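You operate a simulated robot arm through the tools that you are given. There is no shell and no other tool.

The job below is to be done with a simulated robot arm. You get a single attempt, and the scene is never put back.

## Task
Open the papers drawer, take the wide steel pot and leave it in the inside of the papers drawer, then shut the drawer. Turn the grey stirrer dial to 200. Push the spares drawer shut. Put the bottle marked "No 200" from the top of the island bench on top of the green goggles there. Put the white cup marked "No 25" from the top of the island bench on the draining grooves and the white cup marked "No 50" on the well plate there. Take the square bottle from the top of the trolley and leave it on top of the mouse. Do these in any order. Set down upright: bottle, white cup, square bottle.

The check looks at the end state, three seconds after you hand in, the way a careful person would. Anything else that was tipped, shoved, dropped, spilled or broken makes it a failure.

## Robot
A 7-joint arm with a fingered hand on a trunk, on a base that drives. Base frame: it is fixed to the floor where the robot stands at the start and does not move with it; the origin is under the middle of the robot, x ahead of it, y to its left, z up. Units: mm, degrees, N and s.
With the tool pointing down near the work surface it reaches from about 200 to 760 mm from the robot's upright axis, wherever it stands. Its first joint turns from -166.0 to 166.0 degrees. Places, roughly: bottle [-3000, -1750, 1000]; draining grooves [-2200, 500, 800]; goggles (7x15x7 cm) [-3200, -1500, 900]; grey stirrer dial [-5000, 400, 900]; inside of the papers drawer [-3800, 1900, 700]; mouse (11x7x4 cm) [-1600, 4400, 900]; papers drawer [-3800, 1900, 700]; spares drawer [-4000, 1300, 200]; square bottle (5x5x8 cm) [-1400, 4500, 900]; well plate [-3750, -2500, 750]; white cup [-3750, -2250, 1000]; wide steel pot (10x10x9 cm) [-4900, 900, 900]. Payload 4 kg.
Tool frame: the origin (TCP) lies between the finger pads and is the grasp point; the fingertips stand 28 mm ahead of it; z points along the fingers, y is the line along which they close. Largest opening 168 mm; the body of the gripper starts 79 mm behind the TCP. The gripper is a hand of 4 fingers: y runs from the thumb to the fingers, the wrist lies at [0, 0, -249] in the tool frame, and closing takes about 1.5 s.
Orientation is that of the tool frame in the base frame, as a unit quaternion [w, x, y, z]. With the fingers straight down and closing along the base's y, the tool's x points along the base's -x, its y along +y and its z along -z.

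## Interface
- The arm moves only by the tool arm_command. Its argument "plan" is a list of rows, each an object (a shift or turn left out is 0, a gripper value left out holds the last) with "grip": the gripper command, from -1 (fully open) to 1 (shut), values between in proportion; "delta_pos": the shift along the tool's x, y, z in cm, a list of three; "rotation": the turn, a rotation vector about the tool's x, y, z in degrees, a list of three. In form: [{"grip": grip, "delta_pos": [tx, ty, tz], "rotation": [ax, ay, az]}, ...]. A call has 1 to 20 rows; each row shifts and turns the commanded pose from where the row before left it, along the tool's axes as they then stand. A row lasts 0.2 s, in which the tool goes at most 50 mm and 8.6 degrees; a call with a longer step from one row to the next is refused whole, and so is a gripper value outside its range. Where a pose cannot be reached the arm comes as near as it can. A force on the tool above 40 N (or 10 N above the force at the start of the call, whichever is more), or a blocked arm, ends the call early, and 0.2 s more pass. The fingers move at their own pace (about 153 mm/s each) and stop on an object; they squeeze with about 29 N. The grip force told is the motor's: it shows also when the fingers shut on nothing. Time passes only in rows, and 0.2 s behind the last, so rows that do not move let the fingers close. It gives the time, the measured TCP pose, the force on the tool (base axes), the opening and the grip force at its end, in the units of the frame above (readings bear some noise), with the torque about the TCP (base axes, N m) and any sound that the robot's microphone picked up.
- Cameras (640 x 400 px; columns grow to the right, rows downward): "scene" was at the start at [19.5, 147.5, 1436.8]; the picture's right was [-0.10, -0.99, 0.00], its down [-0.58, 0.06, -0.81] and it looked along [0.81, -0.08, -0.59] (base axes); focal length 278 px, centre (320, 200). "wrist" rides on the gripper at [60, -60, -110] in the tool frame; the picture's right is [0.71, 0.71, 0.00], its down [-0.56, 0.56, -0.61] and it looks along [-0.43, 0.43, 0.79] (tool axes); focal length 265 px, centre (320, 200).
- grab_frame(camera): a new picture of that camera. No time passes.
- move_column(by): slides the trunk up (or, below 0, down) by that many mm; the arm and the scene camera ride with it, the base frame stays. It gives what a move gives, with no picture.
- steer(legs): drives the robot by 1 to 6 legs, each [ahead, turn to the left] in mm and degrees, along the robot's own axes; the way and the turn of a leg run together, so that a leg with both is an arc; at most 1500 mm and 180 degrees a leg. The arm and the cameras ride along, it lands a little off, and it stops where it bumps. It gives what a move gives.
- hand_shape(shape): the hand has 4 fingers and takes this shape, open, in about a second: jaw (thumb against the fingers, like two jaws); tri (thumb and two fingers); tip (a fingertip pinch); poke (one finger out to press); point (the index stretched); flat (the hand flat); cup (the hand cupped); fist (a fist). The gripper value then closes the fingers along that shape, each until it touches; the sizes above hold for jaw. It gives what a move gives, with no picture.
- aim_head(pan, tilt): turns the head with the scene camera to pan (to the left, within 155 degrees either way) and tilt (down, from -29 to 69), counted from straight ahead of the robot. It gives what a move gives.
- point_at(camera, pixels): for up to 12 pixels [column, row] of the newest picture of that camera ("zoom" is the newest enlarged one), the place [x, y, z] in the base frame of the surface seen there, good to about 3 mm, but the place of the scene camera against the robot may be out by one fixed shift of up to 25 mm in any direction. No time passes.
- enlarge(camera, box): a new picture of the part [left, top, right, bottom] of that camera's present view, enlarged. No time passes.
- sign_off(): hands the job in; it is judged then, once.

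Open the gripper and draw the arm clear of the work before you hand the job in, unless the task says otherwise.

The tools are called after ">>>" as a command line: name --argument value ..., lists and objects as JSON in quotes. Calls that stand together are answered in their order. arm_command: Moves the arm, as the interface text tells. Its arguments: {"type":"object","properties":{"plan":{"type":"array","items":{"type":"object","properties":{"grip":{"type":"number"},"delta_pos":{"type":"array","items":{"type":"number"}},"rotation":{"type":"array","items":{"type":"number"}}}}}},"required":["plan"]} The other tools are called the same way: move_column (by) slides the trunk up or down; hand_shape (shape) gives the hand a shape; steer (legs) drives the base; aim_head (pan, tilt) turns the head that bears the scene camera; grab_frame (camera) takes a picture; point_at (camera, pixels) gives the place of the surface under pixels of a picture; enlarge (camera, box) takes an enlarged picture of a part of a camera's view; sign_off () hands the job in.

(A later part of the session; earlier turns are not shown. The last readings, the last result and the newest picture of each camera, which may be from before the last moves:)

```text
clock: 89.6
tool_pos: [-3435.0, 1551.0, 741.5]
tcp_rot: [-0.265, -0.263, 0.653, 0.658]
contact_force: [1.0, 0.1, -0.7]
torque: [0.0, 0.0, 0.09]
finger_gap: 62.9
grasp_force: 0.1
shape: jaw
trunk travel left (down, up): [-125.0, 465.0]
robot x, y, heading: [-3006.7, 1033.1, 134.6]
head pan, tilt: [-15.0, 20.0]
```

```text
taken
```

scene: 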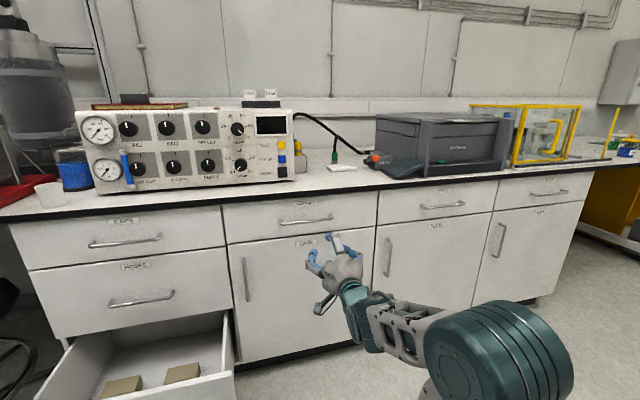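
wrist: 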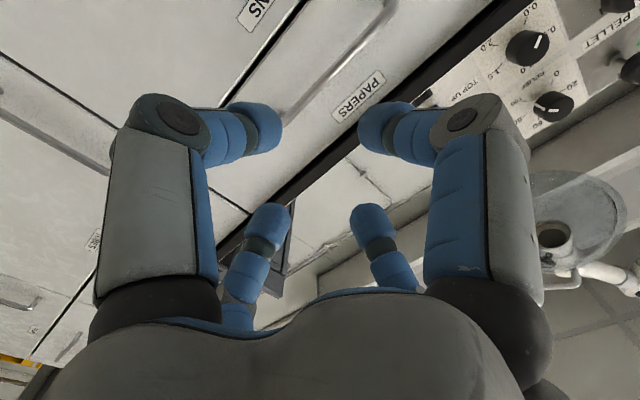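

The tool now points horizontally at the papers drawer. In the wrist view the handle bar runs from about (285,115) to (390,10); I measure it.

>>> enlarge --camera "wrist" --box '[240, 0, 440, 125]'

>>> point_at --camera "wrist" --pixels '[[300, 100], [320, 82], [340, 64], [360, 46], [378, 26], [388, 8], [350, 100], [250, 20], [440, 60], [470, 40], [330, 150]]'

```text
3.20 times, centred on (340, 62) of wrist
```

zoom: 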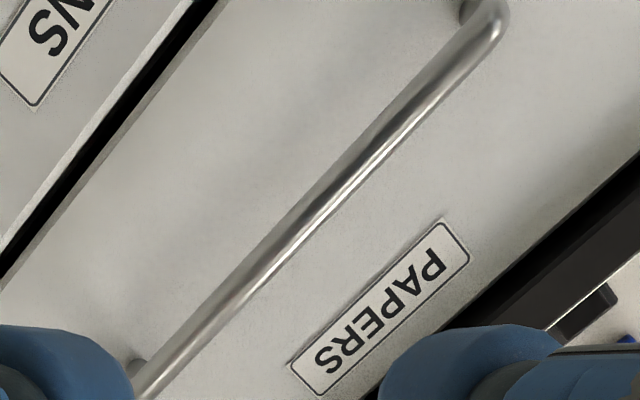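

```text
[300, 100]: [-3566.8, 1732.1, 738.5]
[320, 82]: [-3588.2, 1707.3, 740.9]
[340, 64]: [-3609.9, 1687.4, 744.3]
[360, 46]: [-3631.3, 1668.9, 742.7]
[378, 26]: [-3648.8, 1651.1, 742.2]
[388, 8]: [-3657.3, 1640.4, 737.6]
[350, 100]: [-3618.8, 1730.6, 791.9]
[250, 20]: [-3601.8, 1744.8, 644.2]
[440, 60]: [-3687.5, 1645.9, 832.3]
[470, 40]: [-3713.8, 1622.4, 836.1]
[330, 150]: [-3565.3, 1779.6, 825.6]
```

The bar sits at u≈3746, v 1285–1430, z≈742, and the face is 35 mm behind. I advance 215 mm so the bar is between the fingers, then close.

>>> arm_command --plan '[{"delta_pos": [0.5, 0, 4.3]}, {"delta_pos": [0.5, 0, 4.3]}, {"delta_pos": [0.5, 0, 4.3]}, {"delta_pos": [0.5, 0, 4.3]}, {"delta_pos": [0.5, 0, 4.3]}]'

>>> grab_frame --camera "wrist"

>>> aim_head --pan -8 --tilt 25

>>> enlarge --camera "scene" --box '[180, 140, 420, 290]'

```text
clock: 90.8
tool_pos: [-3584.6, 1672.9, 742.4]
tcp_rot: [-0.264, -0.265, 0.655, 0.656]
contact_force: [26.8, -27.3, 0.0]
torque: [0.06, -0.05, 0.08]
finger_gap: 64.2
grasp_force: 0.1
shape: jaw
trunk travel left (down, up): [-125.0, 465.0]
robot x, y, heading: [-3013.2, 1030.1, 134.8]
head pan, tilt: [-15.0, 20.0]
stopped in row 5: the force on the tool passed its limit at 90 N (the readings are from after the stop); the commanded pose is now the measured one
```

```text
taken
```

wrist: 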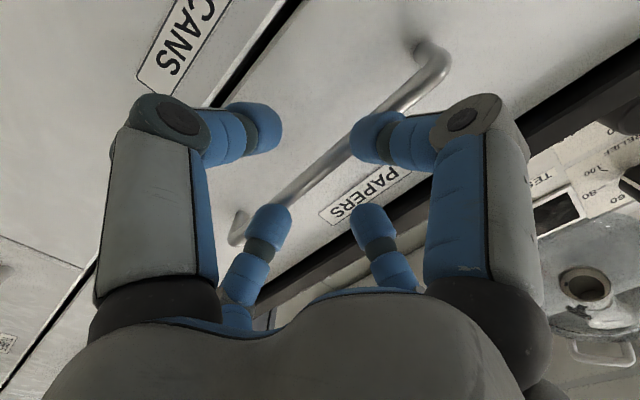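

```text
clock: 91.4
tool_pos: [-3586.8, 1672.9, 742.5]
tcp_rot: [-0.264, -0.264, 0.655, 0.657]
contact_force: [34.3, -35.1, -4.0]
torque: [0.02, -0.14, 0.05]
finger_gap: 64.5
grasp_force: 0.0
shape: jaw
trunk travel left (down, up): [-125.0, 465.0]
robot x, y, heading: [-3010.5, 1031.4, 134.5]
head pan, tilt: [-8.0, 25.0]
```

```text
2.67 times, centred on (300, 215) of scene
```

zoom: 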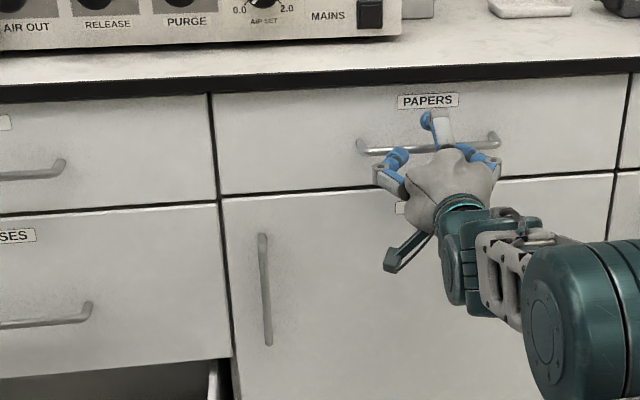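

The side fingers stopped against the bar itself (49 N): the four fingers stand radially at left/right/top/bottom, so the bar hits two of them. I back off and roll the tool 45° so the bar can pass between finger pairs.

>>> arm_command --plan '[{"delta_pos": [0, 0, -4]}, {"delta_pos": [0, 0, -3]}, {"rotation": [0, 0, 8]}, {"rotation": [0, 0, 8]}, {"rotation": [0, 0, 8]}, {"rotation": [0, 0, 8]}, {"rotation": [0, 0, 8]}, {"rotation": [0, 0, 5]}]'

>>> grab_frame --camera "wrist"

>>> enlarge --camera "scene" --box '[180, 140, 420, 290]'

```text
clock: 93.2
tool_pos: [-3539.8, 1624.3, 741.0]
tcp_rot: [-0.496, 0.007, 0.707, 0.504]
contact_force: [0.5, 1.0, -0.4]
torque: [0.01, -0.03, -0.03]
finger_gap: 63.0
grasp_force: 0.1
shape: jaw
trunk travel left (down, up): [-125.0, 465.0]
robot x, y, heading: [-3011.6, 1031.5, 134.5]
head pan, tilt: [-8.0, 25.0]
```

```text
taken
```

wrist: 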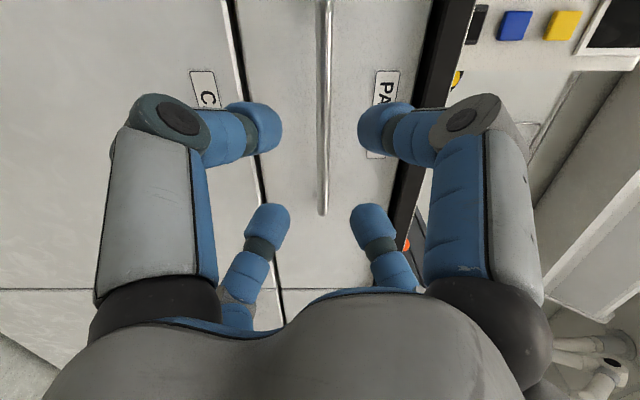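

```text
2.67 times, centred on (300, 215) of scene
```

zoom: 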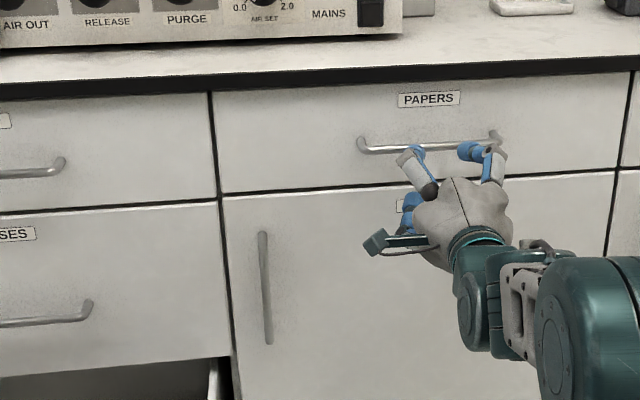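

Now the bar shows between the finger pairs (column 325 of the wrist view). I advance 88 mm.

>>> arm_command --plan '[{"delta_pos": [0, 0, 4.4]}, {"delta_pos": [0, 0, 4.4]}]'

>>> grab_frame --camera "wrist"

```text
clock: 93.8
tool_pos: [-3601.7, 1687.5, 741.2]
tcp_rot: [-0.495, 0.007, 0.706, 0.506]
contact_force: [-0.5, -0.5, 0.5]
torque: [-0.03, -0.05, 0.02]
finger_gap: 63.2
grasp_force: 0.1
shape: jaw
trunk travel left (down, up): [-125.0, 465.0]
robot x, y, heading: [-3010.8, 1032.3, 134.3]
head pan, tilt: [-8.0, 25.0]
```

```text
taken
```

wrist: 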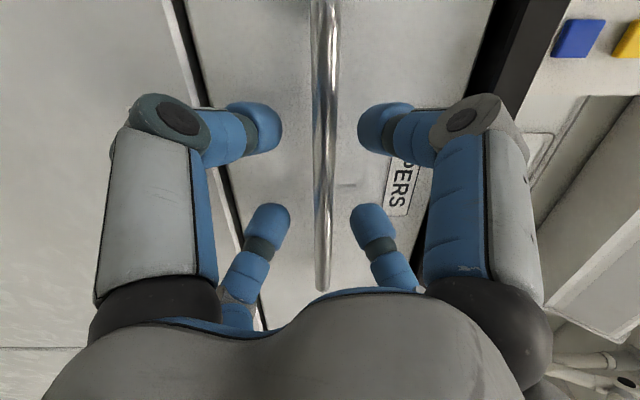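

The bar now lies between the fingers with no contact force. I close the hand.

>>> arm_command --plan '[{"grip": 1}, {}, {}, {}, {}, {}, {}, {}]'

>>> grab_frame --camera "wrist"

```text
clock: 95.6
tool_pos: [-3600.4, 1686.9, 741.2]
tcp_rot: [-0.495, 0.006, 0.706, 0.506]
contact_force: [-2.7, 3.9, 4.9]
torque: [0.04, 0.02, -0.01]
finger_gap: 10.1
grasp_force: 28.6
shape: jaw
trunk travel left (down, up): [-125.0, 465.0]
robot x, y, heading: [-3013.3, 1034.6, 134.9]
head pan, tilt: [-8.0, 25.0]
```

```text
taken
```

wrist: 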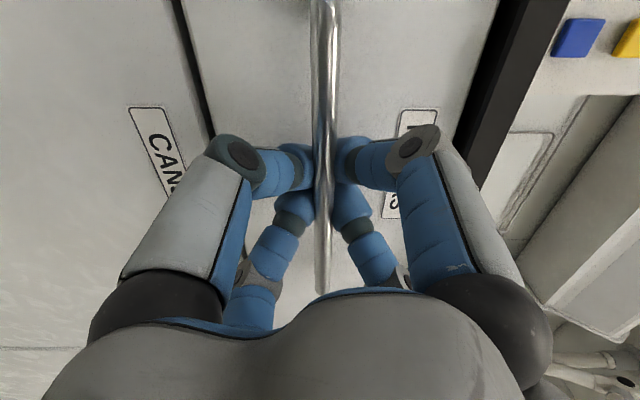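

The bar is gripped (gap 10 mm, 28.6 N). I pull the drawer straight back with the arm.

>>> arm_command --plan '[{"delta_pos": [0, 0, -1.5]}, {"delta_pos": [0, 0, -2]}, {"delta_pos": [0, 0, -2.5]}, {"delta_pos": [0, 0, -2.5]}, {"delta_pos": [0, 0, -2.5]}, {"delta_pos": [0, 0, -2.5]}, {"delta_pos": [0, 0, -2.5]}, {"delta_pos": [0, 0, -2.5]}]'

>>> grab_frame --camera "scene"

```text
clock: 97.4
tool_pos: [-3473.1, 1553.1, 741.3]
tcp_rot: [-0.496, 0.006, 0.706, 0.505]
contact_force: [3.1, 0.4, 5.2]
torque: [-0.06, -0.05, -0.03]
finger_gap: 9.4
grasp_force: 29.5
shape: jaw
trunk travel left (down, up): [-125.0, 465.0]
robot x, y, heading: [-3012.5, 1031.6, 134.5]
head pan, tilt: [-8.0, 25.0]
```

```text
taken
```

scene: 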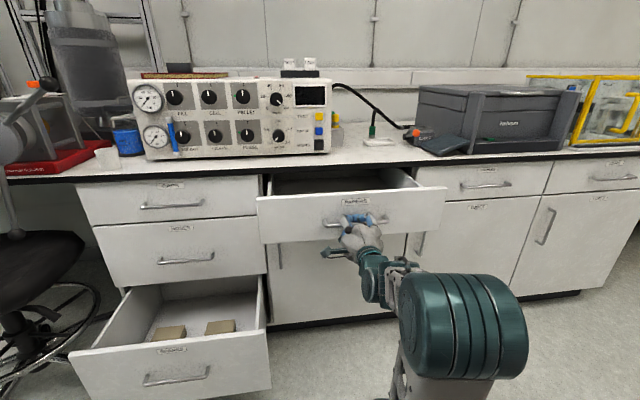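

The drawer has come out 186 mm. I keep pulling another 150 mm.

>>> arm_command --plan '[{"delta_pos": [0, 0, -2.5]}, {"delta_pos": [0, 0, -2.5]}, {"delta_pos": [0, 0, -2.5]}, {"delta_pos": [0, 0, -2.5]}, {"delta_pos": [0, 0, -2.5]}, {"delta_pos": [0, 0, -2]}]'

>>> grab_frame --camera "scene"

```text
clock: 98.0
tool_pos: [-3461.0, 1533.4, 740.0]
tcp_rot: [-0.496, 0.0, 0.709, 0.501]
contact_force: [1.3, 4.1, 11.0]
torque: [-0.16, -0.03, 0.03]
finger_gap: 9.7
grasp_force: 29.2
shape: jaw
out of reach, approached as far as the arm can: row 1, 2
trunk travel left (down, up): [-125.0, 465.0]
robot x, y, heading: [-3014.8, 1035.9, 134.4]
head pan, tilt: [-8.0, 25.0]
stopped in row 3: the force on the tool passed its limit at 42 N (the readings are from after the stop); the commanded pose is now the measured one
```

```text
taken
```

scene: 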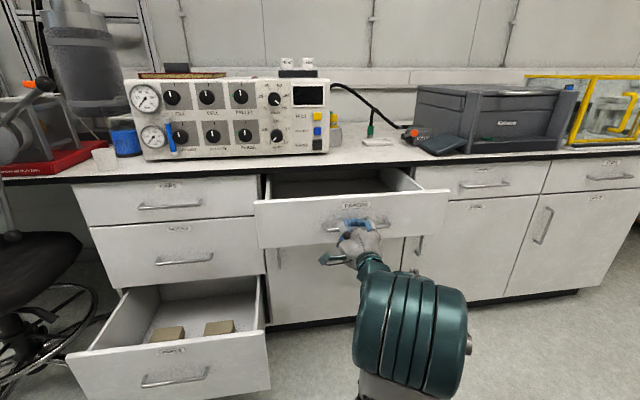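

The arm is at its fold limit with the drawer out about 208 mm. I check behind me before using the base to pull the rest.

>>> aim_head --pan 140 --tilt 55

>>> grab_frame --camera "scene"

>>> aim_head --pan -150 --tilt 55

>>> grab_frame --camera "scene"

```text
clock: 100.4
tool_pos: [-3460.7, 1532.0, 739.6]
tcp_rot: [-0.497, -0.001, 0.71, 0.499]
contact_force: [6.0, 6.2, 21.5]
torque: [-0.13, 0.0, -0.04]
finger_gap: 9.7
grasp_force: 28.8
shape: jaw
trunk travel left (down, up): [-125.0, 465.0]
robot x, y, heading: [-3013.4, 1033.8, 134.2]
head pan, tilt: [140.0, 55.0]
```

```text
taken
```

scene: 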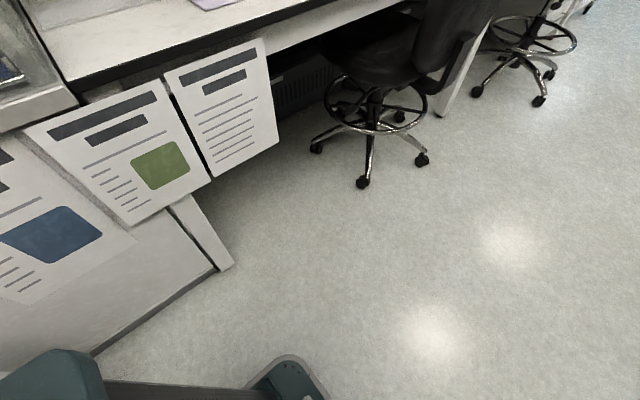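

```text
clock: 104.3
tool_pos: [-3460.9, 1533.0, 740.8]
tcp_rot: [-0.496, 0.0, 0.71, 0.5]
contact_force: [6.4, 5.5, 20.7]
torque: [-0.1, 0.02, -0.09]
finger_gap: 9.8
grasp_force: 29.0
shape: jaw
trunk travel left (down, up): [-125.0, 465.0]
robot x, y, heading: [-3012.1, 1032.4, 134.3]
head pan, tilt: [-150.0, 55.0]
```

```text
taken
```

scene: 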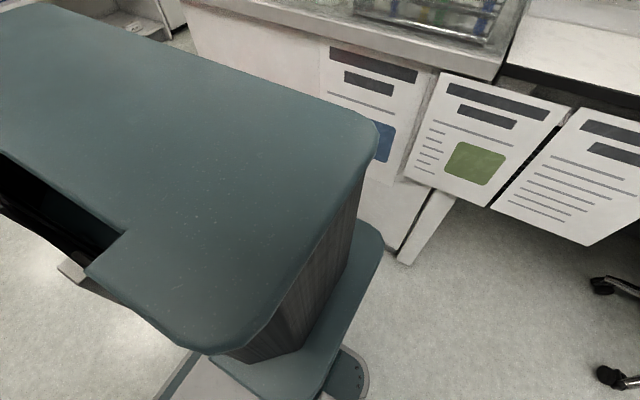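

I measure the base's outer corners in this view.

>>> point_at --camera "scene" --pixels '[[350, 370], [365, 385], [380, 245], [300, 390], [160, 390], [400, 260], [370, 240], [230, 370], [130, 30], [70, 270], [355, 355]]'

```text
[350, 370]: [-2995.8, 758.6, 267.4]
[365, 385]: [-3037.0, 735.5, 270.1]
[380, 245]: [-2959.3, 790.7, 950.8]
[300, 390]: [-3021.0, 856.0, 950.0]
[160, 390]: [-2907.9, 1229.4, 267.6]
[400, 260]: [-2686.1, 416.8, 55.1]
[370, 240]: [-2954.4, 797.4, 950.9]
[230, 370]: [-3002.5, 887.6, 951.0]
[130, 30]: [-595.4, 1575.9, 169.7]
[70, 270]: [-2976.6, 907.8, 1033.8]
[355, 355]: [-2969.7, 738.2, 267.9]
```

The rear corner of the base is near the bin. I look at the right rear to measure the actual gap to the bin before backing.

>>> aim_head --pan -125 --tilt 60

>>> grab_frame --camera "scene"

```text
clock: 105.2
tool_pos: [-3460.3, 1532.9, 740.4]
tcp_rot: [-0.496, -0.001, 0.71, 0.501]
contact_force: [6.3, 7.0, 21.8]
torque: [-0.12, 0.01, -0.1]
finger_gap: 9.6
grasp_force: 29.2
shape: jaw
trunk travel left (down, up): [-125.0, 465.0]
robot x, y, heading: [-3008.9, 1031.4, 134.3]
head pan, tilt: [-125.0, 60.0]
```

```text
taken
```

scene: 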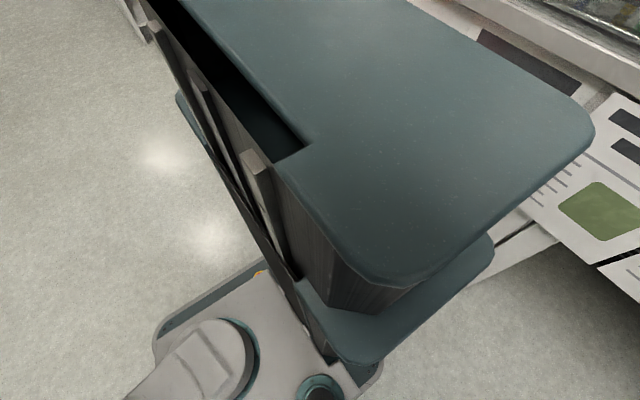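

The trunk hides the bin, but my earlier measurements put it about 25–30 mm beside my path, and straight backing doesn't change that gap. I back slowly in small straight legs while holding the handle.

>>> steer --legs '[[-40, 0]]'

>>> aim_head --pan -8 --tilt 30

>>> grab_frame --camera "scene"

```text
clock: 106.1
tool_pos: [-3432.8, 1503.2, 740.7]
tcp_rot: [-0.496, 0.0, 0.709, 0.501]
contact_force: [7.5, 9.7, 21.1]
torque: [-0.23, -0.03, -0.12]
finger_gap: 9.6
grasp_force: 29.0
shape: jaw
trunk travel left (down, up): [-125.0, 465.0]
robot x, y, heading: [-2986.0, 998.6, 134.3]
head pan, tilt: [-125.0, 60.0]
```

```text
clock: 108.1
tool_pos: [-3432.3, 1503.8, 739.9]
tcp_rot: [-0.496, 0.0, 0.709, 0.501]
contact_force: [1.5, 6.1, 16.4]
torque: [-0.12, 0.01, -0.06]
finger_gap: 9.4
grasp_force: 28.8
shape: jaw
trunk travel left (down, up): [-125.0, 465.0]
robot x, y, heading: [-2983.4, 1002.2, 134.2]
head pan, tilt: [-8.0, 30.0]
```

```text
taken
```

scene: 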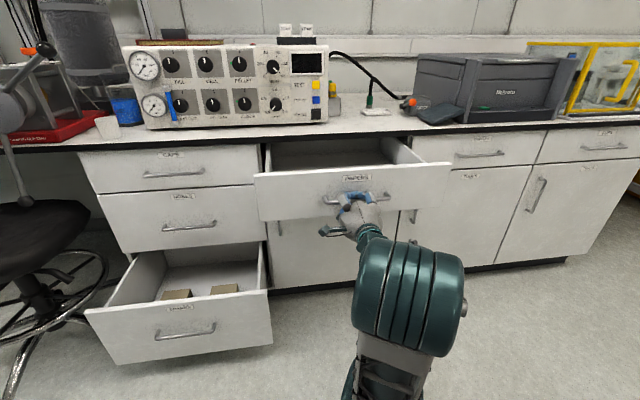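

The drawer follows (about 250 mm out). I back another 75 mm.

>>> steer --legs '[[-75, 0]]'

>>> grab_frame --camera "scene"

```text
clock: 109.1
tool_pos: [-3381.1, 1450.6, 740.5]
tcp_rot: [-0.495, 0.001, 0.709, 0.501]
contact_force: [6.5, 7.4, 14.3]
torque: [-0.18, -0.04, -0.13]
finger_gap: 9.5
grasp_force: 29.2
shape: jaw
trunk travel left (down, up): [-125.0, 465.0]
robot x, y, heading: [-2933.9, 950.0, 134.3]
head pan, tilt: [-8.0, 30.0]
```

```text
taken
```

scene: 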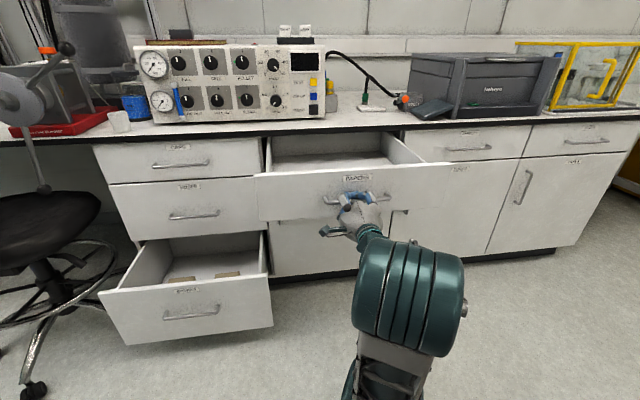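

The drawer is out about 324 mm. I release the handle by opening partway and back the base off 60 mm.

>>> arm_command --plan '[{"grip": 0.25}, {}, {}]'

>>> steer --legs '[[-65, 0]]'

>>> aim_head --pan 35 --tilt 30

>>> grab_frame --camera "scene"

```text
clock: 109.9
tool_pos: [-3381.5, 1450.3, 739.8]
tcp_rot: [-0.495, -0.001, 0.71, 0.501]
contact_force: [0.7, -0.5, -0.9]
torque: [-0.02, 0.03, -0.02]
finger_gap: 62.5
grasp_force: 0.1
shape: jaw
trunk travel left (down, up): [-125.0, 465.0]
robot x, y, heading: [-2931.0, 948.7, 134.3]
head pan, tilt: [-8.0, 30.0]
```

```text
clock: 110.9
tool_pos: [-3335.0, 1404.2, 739.7]
tcp_rot: [-0.495, -0.001, 0.71, 0.501]
contact_force: [0.2, 0.8, 0.7]
torque: [0.0, 0.0, -0.01]
finger_gap: 62.6
grasp_force: 0.1
shape: jaw
trunk travel left (down, up): [-125.0, 465.0]
robot x, y, heading: [-2885.6, 902.5, 134.3]
head pan, tilt: [-8.0, 30.0]
```

```text
clock: 112.0
tool_pos: [-3335.4, 1404.8, 739.8]
tcp_rot: [-0.495, -0.001, 0.709, 0.501]
contact_force: [-0.1, -0.4, -0.1]
torque: [0.01, 0.02, -0.01]
finger_gap: 62.7
grasp_force: 0.0
shape: jaw
trunk travel left (down, up): [-125.0, 465.0]
robot x, y, heading: [-2884.5, 901.1, 134.3]
head pan, tilt: [35.0, 30.0]
```

```text
taken
```

scene: 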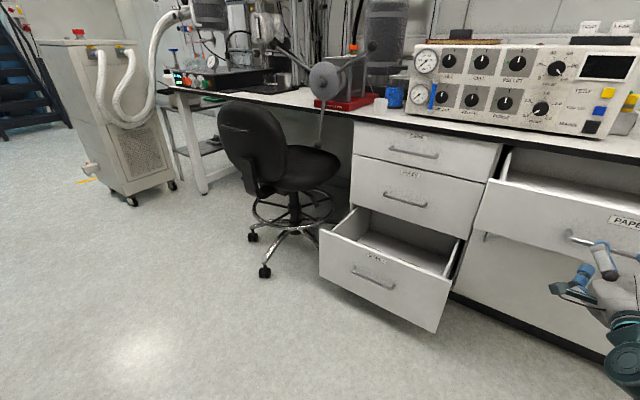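

The chair stands left of the spares drawer, near the bench. I enlarge the bench area to find the pot and stirrer, and measure the chair.

>>> enlarge --camera "scene" --box '[150, 10, 430, 150]'

>>> point_at --camera "scene" --pixels '[[265, 272], [252, 237], [310, 240], [330, 150], [250, 150], [232, 190], [325, 180], [375, 285], [440, 325], [330, 235], [465, 240], [195, 185]]'

```text
2.29 times, centred on (290, 80) of scene
```

zoom: 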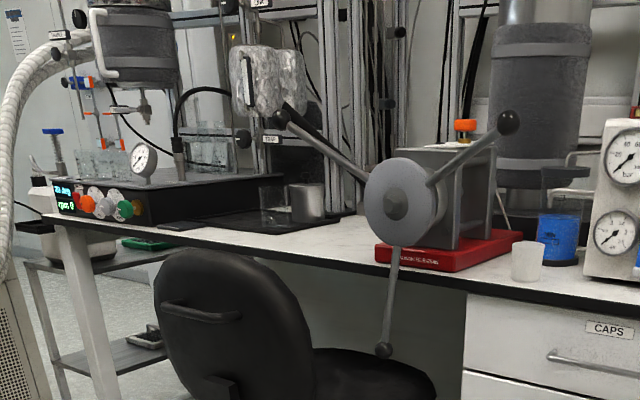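

```text
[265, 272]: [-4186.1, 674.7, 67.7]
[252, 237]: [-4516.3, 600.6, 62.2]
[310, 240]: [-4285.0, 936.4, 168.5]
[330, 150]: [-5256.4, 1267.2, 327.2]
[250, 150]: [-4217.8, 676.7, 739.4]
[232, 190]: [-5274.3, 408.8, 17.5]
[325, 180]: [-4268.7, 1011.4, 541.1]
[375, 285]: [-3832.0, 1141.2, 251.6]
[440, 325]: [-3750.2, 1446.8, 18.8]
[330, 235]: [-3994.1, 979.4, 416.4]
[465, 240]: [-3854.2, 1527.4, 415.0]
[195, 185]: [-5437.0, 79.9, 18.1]
```

I see a metal pot at zoom (305,205) and a black stirrer box with a row of dials at zoom (75–135, 205). I measure them.

>>> point_at --camera "zoom" --pixels '[[306, 205], [306, 188], [275, 200], [87, 203], [103, 207], [116, 209], [127, 209], [68, 198], [300, 225], [150, 190], [400, 195], [240, 245]]'

>>> enlarge --camera "scene" --box '[160, 60, 260, 120]'

```text
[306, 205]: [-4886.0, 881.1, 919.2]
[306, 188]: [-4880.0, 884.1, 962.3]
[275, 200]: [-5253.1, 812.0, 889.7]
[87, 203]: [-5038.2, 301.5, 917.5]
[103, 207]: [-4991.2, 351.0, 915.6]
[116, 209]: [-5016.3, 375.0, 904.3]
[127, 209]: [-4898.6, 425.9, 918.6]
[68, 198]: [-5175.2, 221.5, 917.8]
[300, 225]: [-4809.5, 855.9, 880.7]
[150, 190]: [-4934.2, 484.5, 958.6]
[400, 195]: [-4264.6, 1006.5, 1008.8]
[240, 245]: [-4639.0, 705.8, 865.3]
```

```text
6.40 times, centred on (210, 90) of scene
```

zoom: 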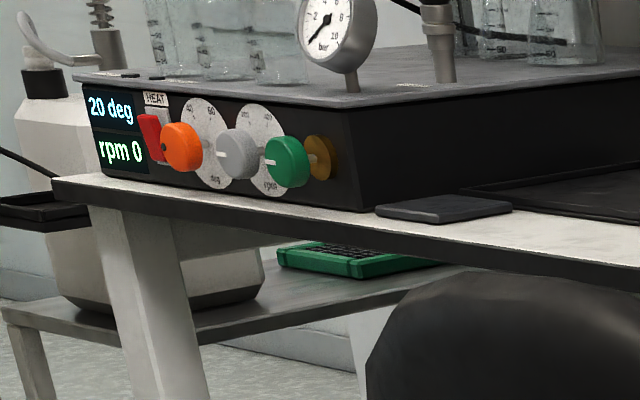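

The chair spans roughly u 3400–3950, v 2250–2800. Before shifting left to the spares drawer I check the area on my left rear for stools.

>>> aim_head --pan 115 --tilt 35

>>> grab_frame --camera "scene"

>>> point_at --camera "scene" --pixels '[[320, 200], [200, 200], [400, 150], [300, 300]]'

```text
clock: 113.5
tool_pos: [-3335.5, 1403.0, 739.4]
tcp_rot: [-0.495, -0.001, 0.71, 0.501]
contact_force: [-0.2, 0.6, 0.1]
torque: [-0.01, 0.01, 0.01]
finger_gap: 62.8
grasp_force: 0.1
shape: jaw
trunk travel left (down, up): [-125.0, 465.0]
robot x, y, heading: [-2888.3, 899.1, 134.3]
head pan, tilt: [115.0, 35.0]
```

```text
taken
```

scene: 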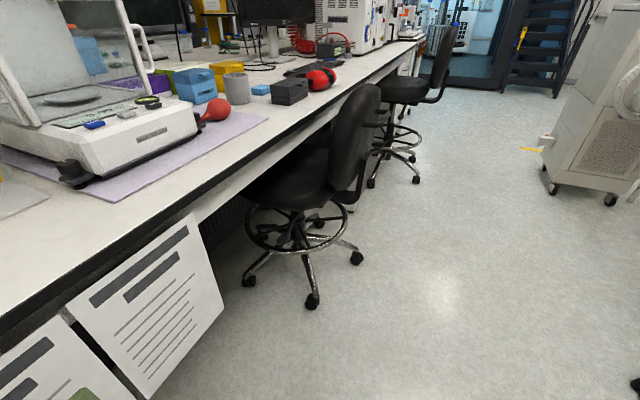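

```text
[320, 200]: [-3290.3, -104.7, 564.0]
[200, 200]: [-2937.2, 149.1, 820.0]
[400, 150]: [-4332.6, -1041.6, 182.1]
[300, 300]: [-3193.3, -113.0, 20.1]
```

>>> point_at --camera "scene" --pixels '[[313, 300], [356, 258], [375, 100], [415, 178], [190, 215], [550, 185], [612, 200], [436, 100], [380, 130]]'

```text
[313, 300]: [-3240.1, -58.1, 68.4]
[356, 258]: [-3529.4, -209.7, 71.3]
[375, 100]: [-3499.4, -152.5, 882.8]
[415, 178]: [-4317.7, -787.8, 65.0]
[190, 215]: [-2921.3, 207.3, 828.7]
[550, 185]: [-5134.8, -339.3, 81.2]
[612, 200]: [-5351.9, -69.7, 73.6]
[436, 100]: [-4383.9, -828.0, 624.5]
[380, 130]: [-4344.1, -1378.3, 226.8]
```

Stool feet reach u≈2350 and the machine on the left starts at v≈3830, so the aisle around u≈2800–2900 is free. I shift left to stand in front of the spares drawer.

>>> steer --legs '[[0, 76.9], [513, 0], [0, -76.2]]'

>>> aim_head --pan 0 --tilt 35

>>> grab_frame --camera "scene"

```text
clock: 114.9
tool_pos: [-3404.1, 1334.0, 738.7]
tcp_rot: [-0.529, -0.051, 0.708, 0.465]
contact_force: [-0.4, 0.0, -0.2]
torque: [0.0, 0.0, -0.02]
finger_gap: 63.1
grasp_force: 0.1
shape: jaw
trunk travel left (down, up): [-125.0, 465.0]
robot x, y, heading: [-2883.7, 899.5, 142.1]
head pan, tilt: [115.0, 35.0]
stopped in leg 1: the robot was blocked; the commanded pose is now the measured one
```

```text
clock: 116.8
tool_pos: [-3400.9, 1333.7, 740.1]
tcp_rot: [-0.529, -0.051, 0.708, 0.465]
contact_force: [0.8, 0.2, 0.4]
torque: [0.0, -0.04, 0.02]
finger_gap: 62.8
grasp_force: 0.0
shape: jaw
trunk travel left (down, up): [-125.0, 465.0]
robot x, y, heading: [-2885.0, 902.4, 142.6]
head pan, tilt: [0.0, 35.0]
```

```text
taken
```

scene: 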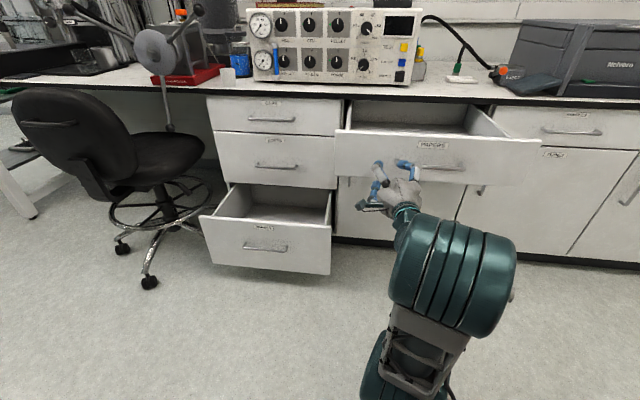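

The turn was blocked after 8° — the rear corner touched the bin. I turn back right to the old heading, raise the column so the hand clears the open drawer, then go forward to gain turning room.

>>> steer --legs '[[0, -8]]'

>>> move_column --by 220

>>> grab_frame --camera "scene"

```text
clock: 117.8
tool_pos: [-3336.9, 1401.2, 739.4]
tcp_rot: [-0.495, -0.001, 0.71, 0.501]
contact_force: [0.4, 0.2, 1.0]
torque: [-0.01, -0.01, 0.0]
finger_gap: 62.6
grasp_force: 0.0
shape: jaw
trunk travel left (down, up): [-125.0, 465.0]
robot x, y, heading: [-2888.0, 901.9, 134.0]
head pan, tilt: [0.0, 35.0]
```

```text
clock: 120.2
tool_pos: [-3337.1, 1402.9, 959.0]
tcp_rot: [-0.496, 0.0, 0.709, 0.501]
contact_force: [0.2, -0.3, -0.9]
torque: [-0.02, -0.03, -0.02]
finger_gap: 62.8
grasp_force: 0.1
shape: jaw
trunk travel left (down, up): [-345.0, 245.0]
robot x, y, heading: [-2886.1, 900.9, 134.3]
head pan, tilt: [0.0, 35.0]
```

```text
taken
```

scene: 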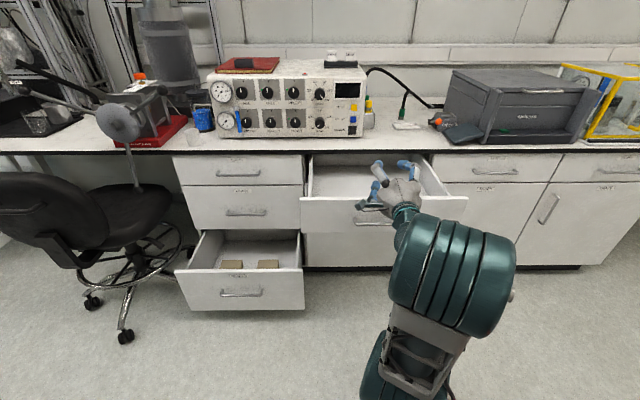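

The hand is above the drawer now. I drive 230 mm ahead and then check the bin.

>>> steer --legs '[[230, 0]]'

>>> aim_head --pan -140 --tilt 40

>>> grab_frame --camera "scene"

```text
clock: 121.9
tool_pos: [-3495.7, 1568.3, 959.0]
tcp_rot: [-0.495, -0.001, 0.71, 0.501]
contact_force: [-0.4, -0.6, 0.3]
torque: [0.0, 0.04, 0.02]
finger_gap: 62.9
grasp_force: 0.1
shape: jaw
trunk travel left (down, up): [-345.0, 245.0]
robot x, y, heading: [-3048.6, 1066.8, 134.1]
head pan, tilt: [0.0, 35.0]
```

```text
clock: 124.1
tool_pos: [-3495.7, 1567.8, 959.1]
tcp_rot: [-0.495, 0.0, 0.709, 0.501]
contact_force: [-0.1, 0.3, -0.2]
torque: [0.03, -0.02, -0.04]
finger_gap: 63.1
grasp_force: 0.1
shape: jaw
trunk travel left (down, up): [-345.0, 245.0]
robot x, y, heading: [-3046.0, 1069.6, 134.2]
head pan, tilt: [-140.0, 40.0]
```

```text
taken
```

scene: 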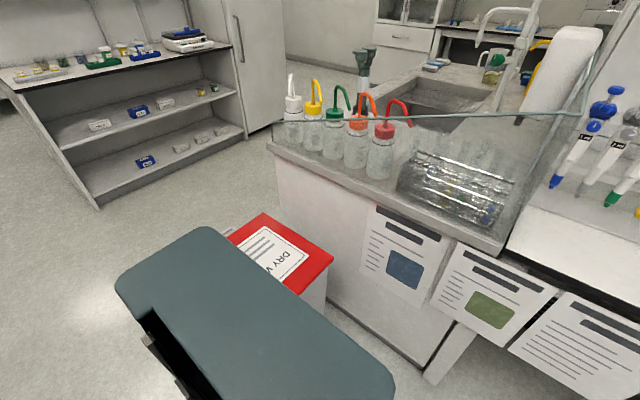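

The bin stands upright against the island. I measure its lid corners to check whether it was moved.

>>> point_at --camera "scene" --pixels '[[331, 261], [262, 215], [230, 236], [300, 292], [325, 275]]'

```text
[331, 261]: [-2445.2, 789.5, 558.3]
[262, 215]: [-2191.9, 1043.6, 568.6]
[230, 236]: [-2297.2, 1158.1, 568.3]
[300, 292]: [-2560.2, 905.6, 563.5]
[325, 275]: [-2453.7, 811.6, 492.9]
```

The lid corners agree with the earlier measurement within the camera's shift, so the bin has not visibly moved. Now I swing around to stand in front of the spares drawer.

>>> steer --legs '[[0, 110.2], [475, 0], [0, -109.4]]'

>>> aim_head --pan 0 --tilt 40

>>> grab_frame --camera "scene"

```text
clock: 136.1
tool_pos: [-3709.7, 1130.8, 959.7]
tcp_rot: [-0.501, -0.009, 0.71, 0.495]
contact_force: [-0.6, 0.2, 0.5]
torque: [-0.02, 0.01, -0.02]
finger_gap: 63.0
grasp_force: 0.0
shape: jaw
trunk travel left (down, up): [-345.0, 245.0]
robot x, y, heading: [-3246.9, 642.6, 135.5]
head pan, tilt: [-140.0, 40.0]
```

```text
clock: 138.4
tool_pos: [-3709.0, 1130.2, 958.8]
tcp_rot: [-0.501, -0.01, 0.71, 0.496]
contact_force: [0.1, 0.3, 0.3]
torque: [-0.03, 0.01, -0.03]
finger_gap: 62.9
grasp_force: 0.0
shape: jaw
trunk travel left (down, up): [-345.0, 245.0]
robot x, y, heading: [-3244.4, 640.6, 135.6]
head pan, tilt: [0.0, 40.0]
```

```text
taken
```

scene: 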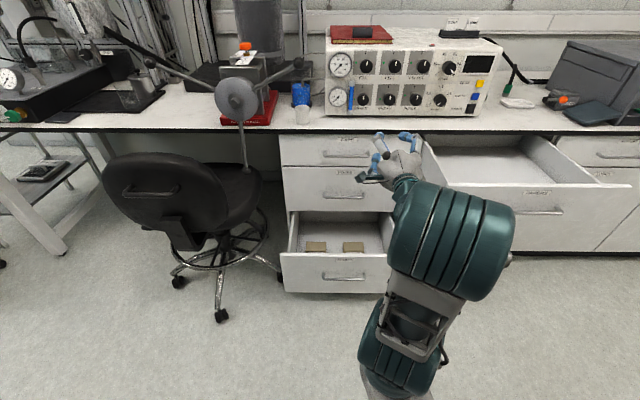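

I'm in front of the spares drawer (front at about (335,265)). I lower the column fully, close the fingers and bring the hand down in front of the drawer face.

>>> move_column --by -345

>>> arm_command --plan '[{"grip": 1, "delta_pos": [-2.5, -2.5, 0]}, {"delta_pos": [-2.5, -2.5, 0]}, {"delta_pos": [-2.5, -2.5, 0]}, {"delta_pos": [-2.5, -2.5, 0]}, {"delta_pos": [-2.5, -2.5, 0]}, {"delta_pos": [-2.5, -2.5, 0]}]'

>>> grab_frame --camera "scene"

>>> grab_frame --camera "wrist"

```text
clock: 141.8
tool_pos: [-3708.0, 1130.8, 615.4]
tcp_rot: [-0.501, -0.009, 0.71, 0.495]
contact_force: [0.1, 0.0, -0.4]
torque: [0.05, 0.01, -0.01]
finger_gap: 62.5
grasp_force: 0.1
shape: jaw
trunk travel left (down, up): [0.0, 590.0]
robot x, y, heading: [-3242.8, 641.2, 135.5]
head pan, tilt: [0.0, 40.0]
```

```text
clock: 143.2
tool_pos: [-3706.7, 1130.0, 402.2]
tcp_rot: [-0.502, -0.01, 0.709, 0.495]
contact_force: [-0.4, -0.2, -0.4]
torque: [-0.02, -0.02, 0.01]
finger_gap: 0.2
grasp_force: 29.3
shape: jaw
trunk travel left (down, up): [0.0, 590.0]
robot x, y, heading: [-3248.2, 640.7, 135.1]
head pan, tilt: [0.0, 40.0]
```

```text
taken
```

scene: 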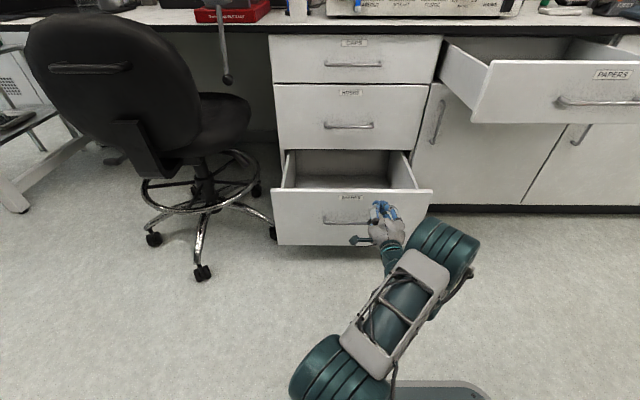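

```text
taken
```

wrist: 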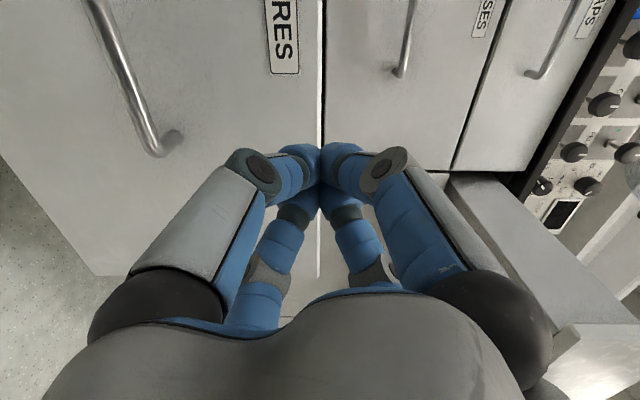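

In the wrist view the drawer face's top edge is at column ~322, its label at (285,40), handle end at (165,140). I measure them to choose a push spot.

>>> point_at --camera "wrist" --pixels '[[316, 60], [285, 40], [165, 140], [120, 50], [240, 200], [300, 120], [230, 100], [110, 260]]'

```text
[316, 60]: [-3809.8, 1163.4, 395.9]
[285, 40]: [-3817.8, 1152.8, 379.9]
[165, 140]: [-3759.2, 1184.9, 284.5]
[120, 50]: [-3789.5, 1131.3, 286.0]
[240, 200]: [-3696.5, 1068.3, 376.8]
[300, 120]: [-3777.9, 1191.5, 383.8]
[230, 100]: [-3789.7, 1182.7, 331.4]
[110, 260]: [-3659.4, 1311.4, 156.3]
```

The face is at u≈3516 with its top at z≈396 and the handle at z≈286; I'll push at z≈345 near the centre. I shift there first.

>>> arm_command --plan '[{"delta_pos": [0.64, -4.67, 0]}, {"delta_pos": [0.64, -4.67, 0]}, {"delta_pos": [0, 0, 3]}, {"delta_pos": [0, 0, 3]}]'

>>> enlarge --camera "scene" --box '[220, 120, 480, 280]'

```text
clock: 144.2
tool_pos: [-3801.2, 1118.5, 344.7]
tcp_rot: [-0.502, -0.01, 0.71, 0.494]
contact_force: [-0.6, 0.3, 0.1]
torque: [-0.01, 0.0, 0.03]
finger_gap: 0.0
grasp_force: 28.5
shape: jaw
trunk travel left (down, up): [0.0, 590.0]
robot x, y, heading: [-3248.9, 643.2, 135.4]
head pan, tilt: [0.0, 40.0]
```

```text
2.46 times, centred on (350, 200) of scene
```

zoom: 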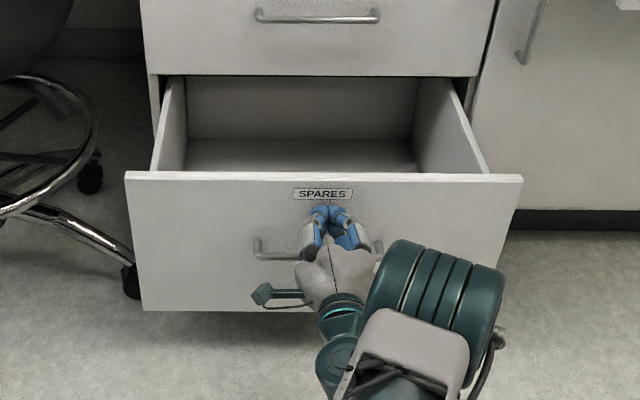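

The closed fingertips sit just below the SPARES label, 10 mm from the face. I push forward about 270 mm.

>>> arm_command --plan '[{"delta_pos": [0, 0, 2]}, {"delta_pos": [0, 0, 2.5]}, {"delta_pos": [0, 0, 2.5]}, {"delta_pos": [0, 0, 2.5]}, {"delta_pos": [0, 0, 2.5]}, {"delta_pos": [0, 0, 2.5]}, {"delta_pos": [0, 0, 2.5]}, {"delta_pos": [0, 0, 2.5]}, {"delta_pos": [0, 0, 2.5]}, {"delta_pos": [0, 0, 2.5]}, {"delta_pos": [0, 0, 1.5]}]'

>>> grab_frame --camera "scene"

```text
clock: 146.6
tool_pos: [-3989.2, 1297.6, 343.4]
tcp_rot: [-0.501, -0.01, 0.709, 0.495]
contact_force: [0.1, 1.1, -0.1]
torque: [0.02, -0.01, -0.03]
finger_gap: 0.0
grasp_force: 28.9
shape: jaw
trunk travel left (down, up): [0.0, 590.0]
robot x, y, heading: [-3246.1, 641.5, 135.2]
head pan, tilt: [0.0, 40.0]
```

```text
taken
```

scene: 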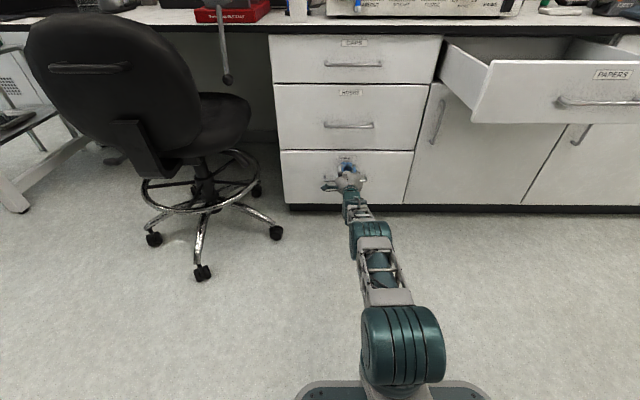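

The drawer is almost flush; the tip is at u≈3766 while the other faces are at ≈3781. I push gently until it stops.

>>> arm_command --plan '[{"delta_pos": [0, 0, 0.7]}, {"delta_pos": [0, 0, 0.5]}, {"delta_pos": [0, 0, 0.4]}, {"delta_pos": [0, 0, 0.4]}, {"delta_pos": [0, 0, 0.4]}, {"delta_pos": [0, 0, 0.4]}]'

>>> enlarge --camera "scene" --box '[250, 20, 470, 220]'

```text
clock: 147.9
tool_pos: [-3994.3, 1303.7, 342.5]
tcp_rot: [-0.501, -0.01, 0.71, 0.496]
contact_force: [0.3, -0.2, 0.0]
torque: [-0.05, -0.02, -0.02]
finger_gap: 0.2
grasp_force: 29.3
shape: jaw
out of reach, approached as far as the arm can: row 2, 3, 4, 5, 6
trunk travel left (down, up): [0.0, 590.0]
robot x, y, heading: [-3245.5, 641.1, 135.6]
head pan, tilt: [0.0, 40.0]
```

```text
2.00 times, centred on (360, 120) of scene
```

zoom: 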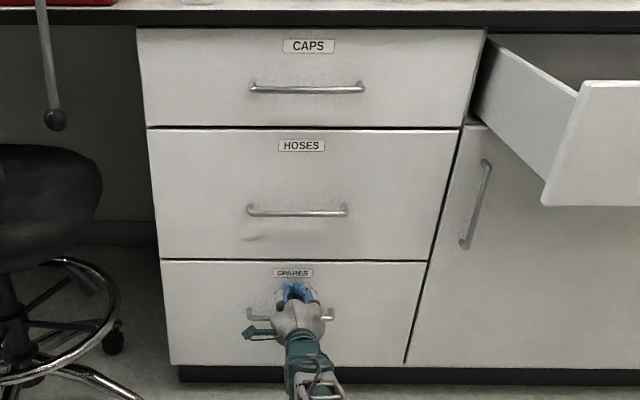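

The arm is fully stretched. I compare the depth of the spares face with the drawer above it.

>>> point_at --camera "zoom" --pixels '[[200, 285], [200, 235], [400, 280], [400, 240], [200, 340], [380, 340]]'

```text
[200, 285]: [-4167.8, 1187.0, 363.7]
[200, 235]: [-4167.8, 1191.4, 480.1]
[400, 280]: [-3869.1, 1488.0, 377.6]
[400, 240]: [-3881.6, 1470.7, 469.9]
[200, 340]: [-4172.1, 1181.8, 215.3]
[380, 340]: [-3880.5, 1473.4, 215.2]
```

The spares face is flush with its neighbour to within the 3 mm accuracy. I nudge the base 8 mm ahead to make sure it is fully home, then withdraw.

>>> steer --legs '[[8, 0]]'

>>> arm_command --plan '[{"delta_pos": [0, 0, -2]}, {"delta_pos": [0, 0, -4]}, {"delta_pos": [0, 0, -4.5]}, {"delta_pos": [0, 0, -4.5]}, {"delta_pos": [0, 0, -4.5]}, {"delta_pos": [0, 0, -4.5]}]'

>>> grab_frame --camera "scene"

>>> grab_frame --camera "wrist"

```text
clock: 148.8
tool_pos: [-3998.2, 1307.2, 342.7]
tcp_rot: [-0.501, -0.009, 0.709, 0.496]
contact_force: [6.2, -6.8, 1.8]
torque: [0.05, 0.01, -0.09]
finger_gap: 0.1
grasp_force: 28.6
shape: jaw
trunk travel left (down, up): [0.0, 590.0]
robot x, y, heading: [-3251.7, 645.1, 135.5]
head pan, tilt: [0.0, 40.0]
stopped in leg 1: the force on the tool passed its limit at 50 N (the readings are from after the stop); the commanded pose is now the measured one
```

```text
clock: 150.2
tool_pos: [-3827.8, 1142.2, 343.9]
tcp_rot: [-0.501, -0.009, 0.709, 0.496]
contact_force: [-0.3, -0.4, 0.7]
torque: [0.02, -0.01, -0.01]
finger_gap: 0.2
grasp_force: 28.7
shape: jaw
trunk travel left (down, up): [0.0, 590.0]
robot x, y, heading: [-3253.8, 647.3, 135.3]
head pan, tilt: [0.0, 40.0]
```

```text
taken
```

scene: 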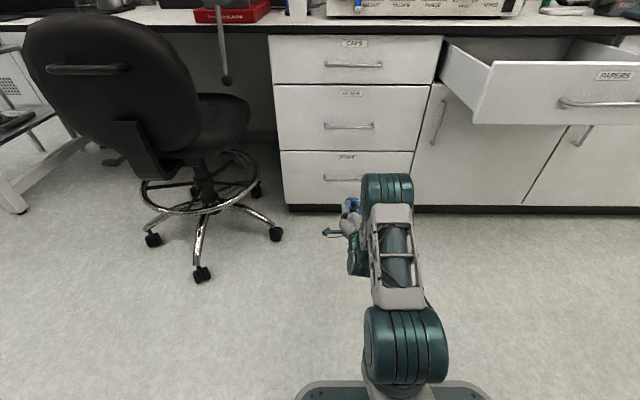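

```text
taken
```

wrist: 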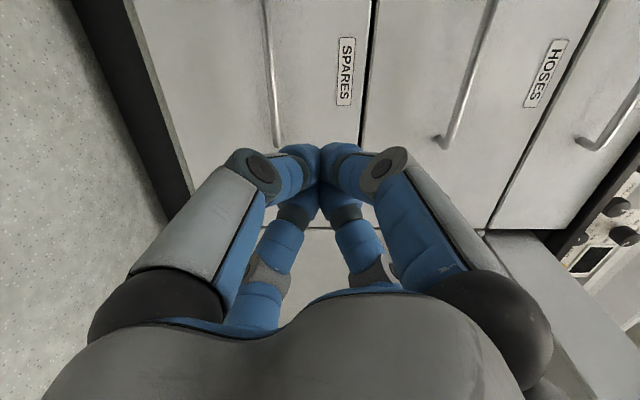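

The spares drawer is shut. I raise the column and drive along the aisle to stand in front of the stirrer.

>>> move_column --by 400

>>> steer --legs '[[0, 82], [1420, 0], [0, -82.2]]'

>>> aim_head --pan 0 --tilt 30

>>> grab_frame --camera "scene"

```text
clock: 154.1
tool_pos: [-3826.8, 1142.4, 743.8]
tcp_rot: [-0.501, -0.01, 0.71, 0.496]
contact_force: [-0.4, 0.3, 0.0]
torque: [0.02, -0.01, 0.04]
finger_gap: 0.0
grasp_force: 28.7
shape: jaw
trunk travel left (down, up): [-400.0, 190.0]
robot x, y, heading: [-3252.6, 642.4, 135.6]
head pan, tilt: [0.0, 40.0]
```

```text
clock: 166.2
tool_pos: [-5119.4, -390.9, 741.4]
tcp_rot: [0.671, 0.336, -0.628, -0.204]
contact_force: [1.2, -1.1, 0.5]
torque: [-0.02, 0.02, 0.03]
finger_gap: 0.0
grasp_force: 29.0
shape: jaw
trunk travel left (down, up): [-400.0, 190.0]
robot x, y, heading: [-4384.5, -205.4, -170.7]
head pan, tilt: [0.0, 40.0]
stopped in leg 3: the force on the tool passed its limit at 54 N (the readings are from after the stop); the commanded pose is now the measured one
```

```text
clock: 166.9
tool_pos: [-5119.8, -391.1, 740.9]
tcp_rot: [0.671, 0.336, -0.628, -0.204]
contact_force: [0.3, -0.8, -0.2]
torque: [0.0, 0.01, 0.01]
finger_gap: 0.0
grasp_force: 29.2
shape: jaw
trunk travel left (down, up): [-400.0, 190.0]
robot x, y, heading: [-4379.1, -204.4, -170.6]
head pan, tilt: [0.0, 30.0]
```

```text
taken
```

scene: 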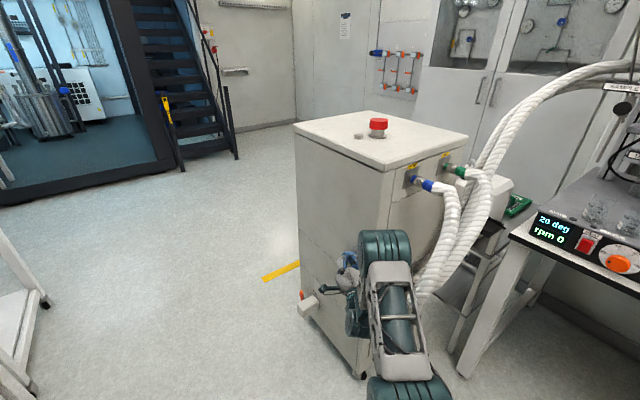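

During the turn my hand touched the machine with the hoses (54 N) and the robot stopped. I turn back left a little to free it and then check the machine.

>>> steer --legs '[[0, 22]]'

>>> grab_frame --camera "scene"

```text
clock: 168.5
tool_pos: [-4995.9, -654.8, 740.4]
tcp_rot: [0.698, 0.451, -0.552, -0.072]
contact_force: [0.2, 0.7, 0.4]
torque: [0.02, 0.02, -0.03]
finger_gap: 0.2
grasp_force: 28.6
shape: jaw
trunk travel left (down, up): [-400.0, 190.0]
robot x, y, heading: [-4384.2, -207.0, -148.7]
head pan, tilt: [0.0, 30.0]
```

```text
taken
```

scene: 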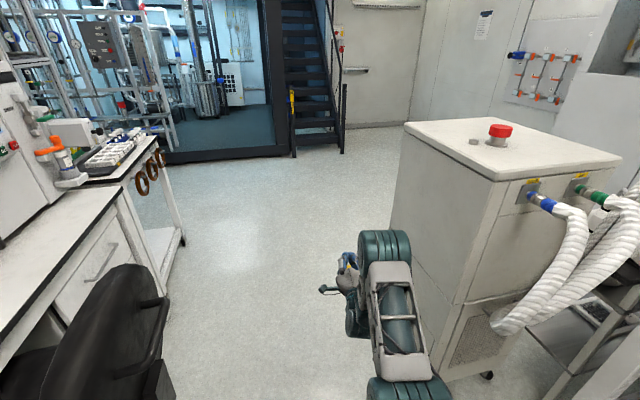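

I measure the machine corners and wheel to compare with the earlier values.

>>> point_at --camera "scene" --pixels '[[487, 376], [410, 126], [497, 180], [618, 160], [392, 235], [460, 300], [525, 345]]'

```text
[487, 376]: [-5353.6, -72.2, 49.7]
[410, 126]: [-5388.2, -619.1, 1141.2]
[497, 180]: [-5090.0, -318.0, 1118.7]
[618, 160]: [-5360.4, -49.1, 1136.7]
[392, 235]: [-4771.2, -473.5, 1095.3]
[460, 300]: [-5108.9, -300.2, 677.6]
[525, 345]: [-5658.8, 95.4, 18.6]
```

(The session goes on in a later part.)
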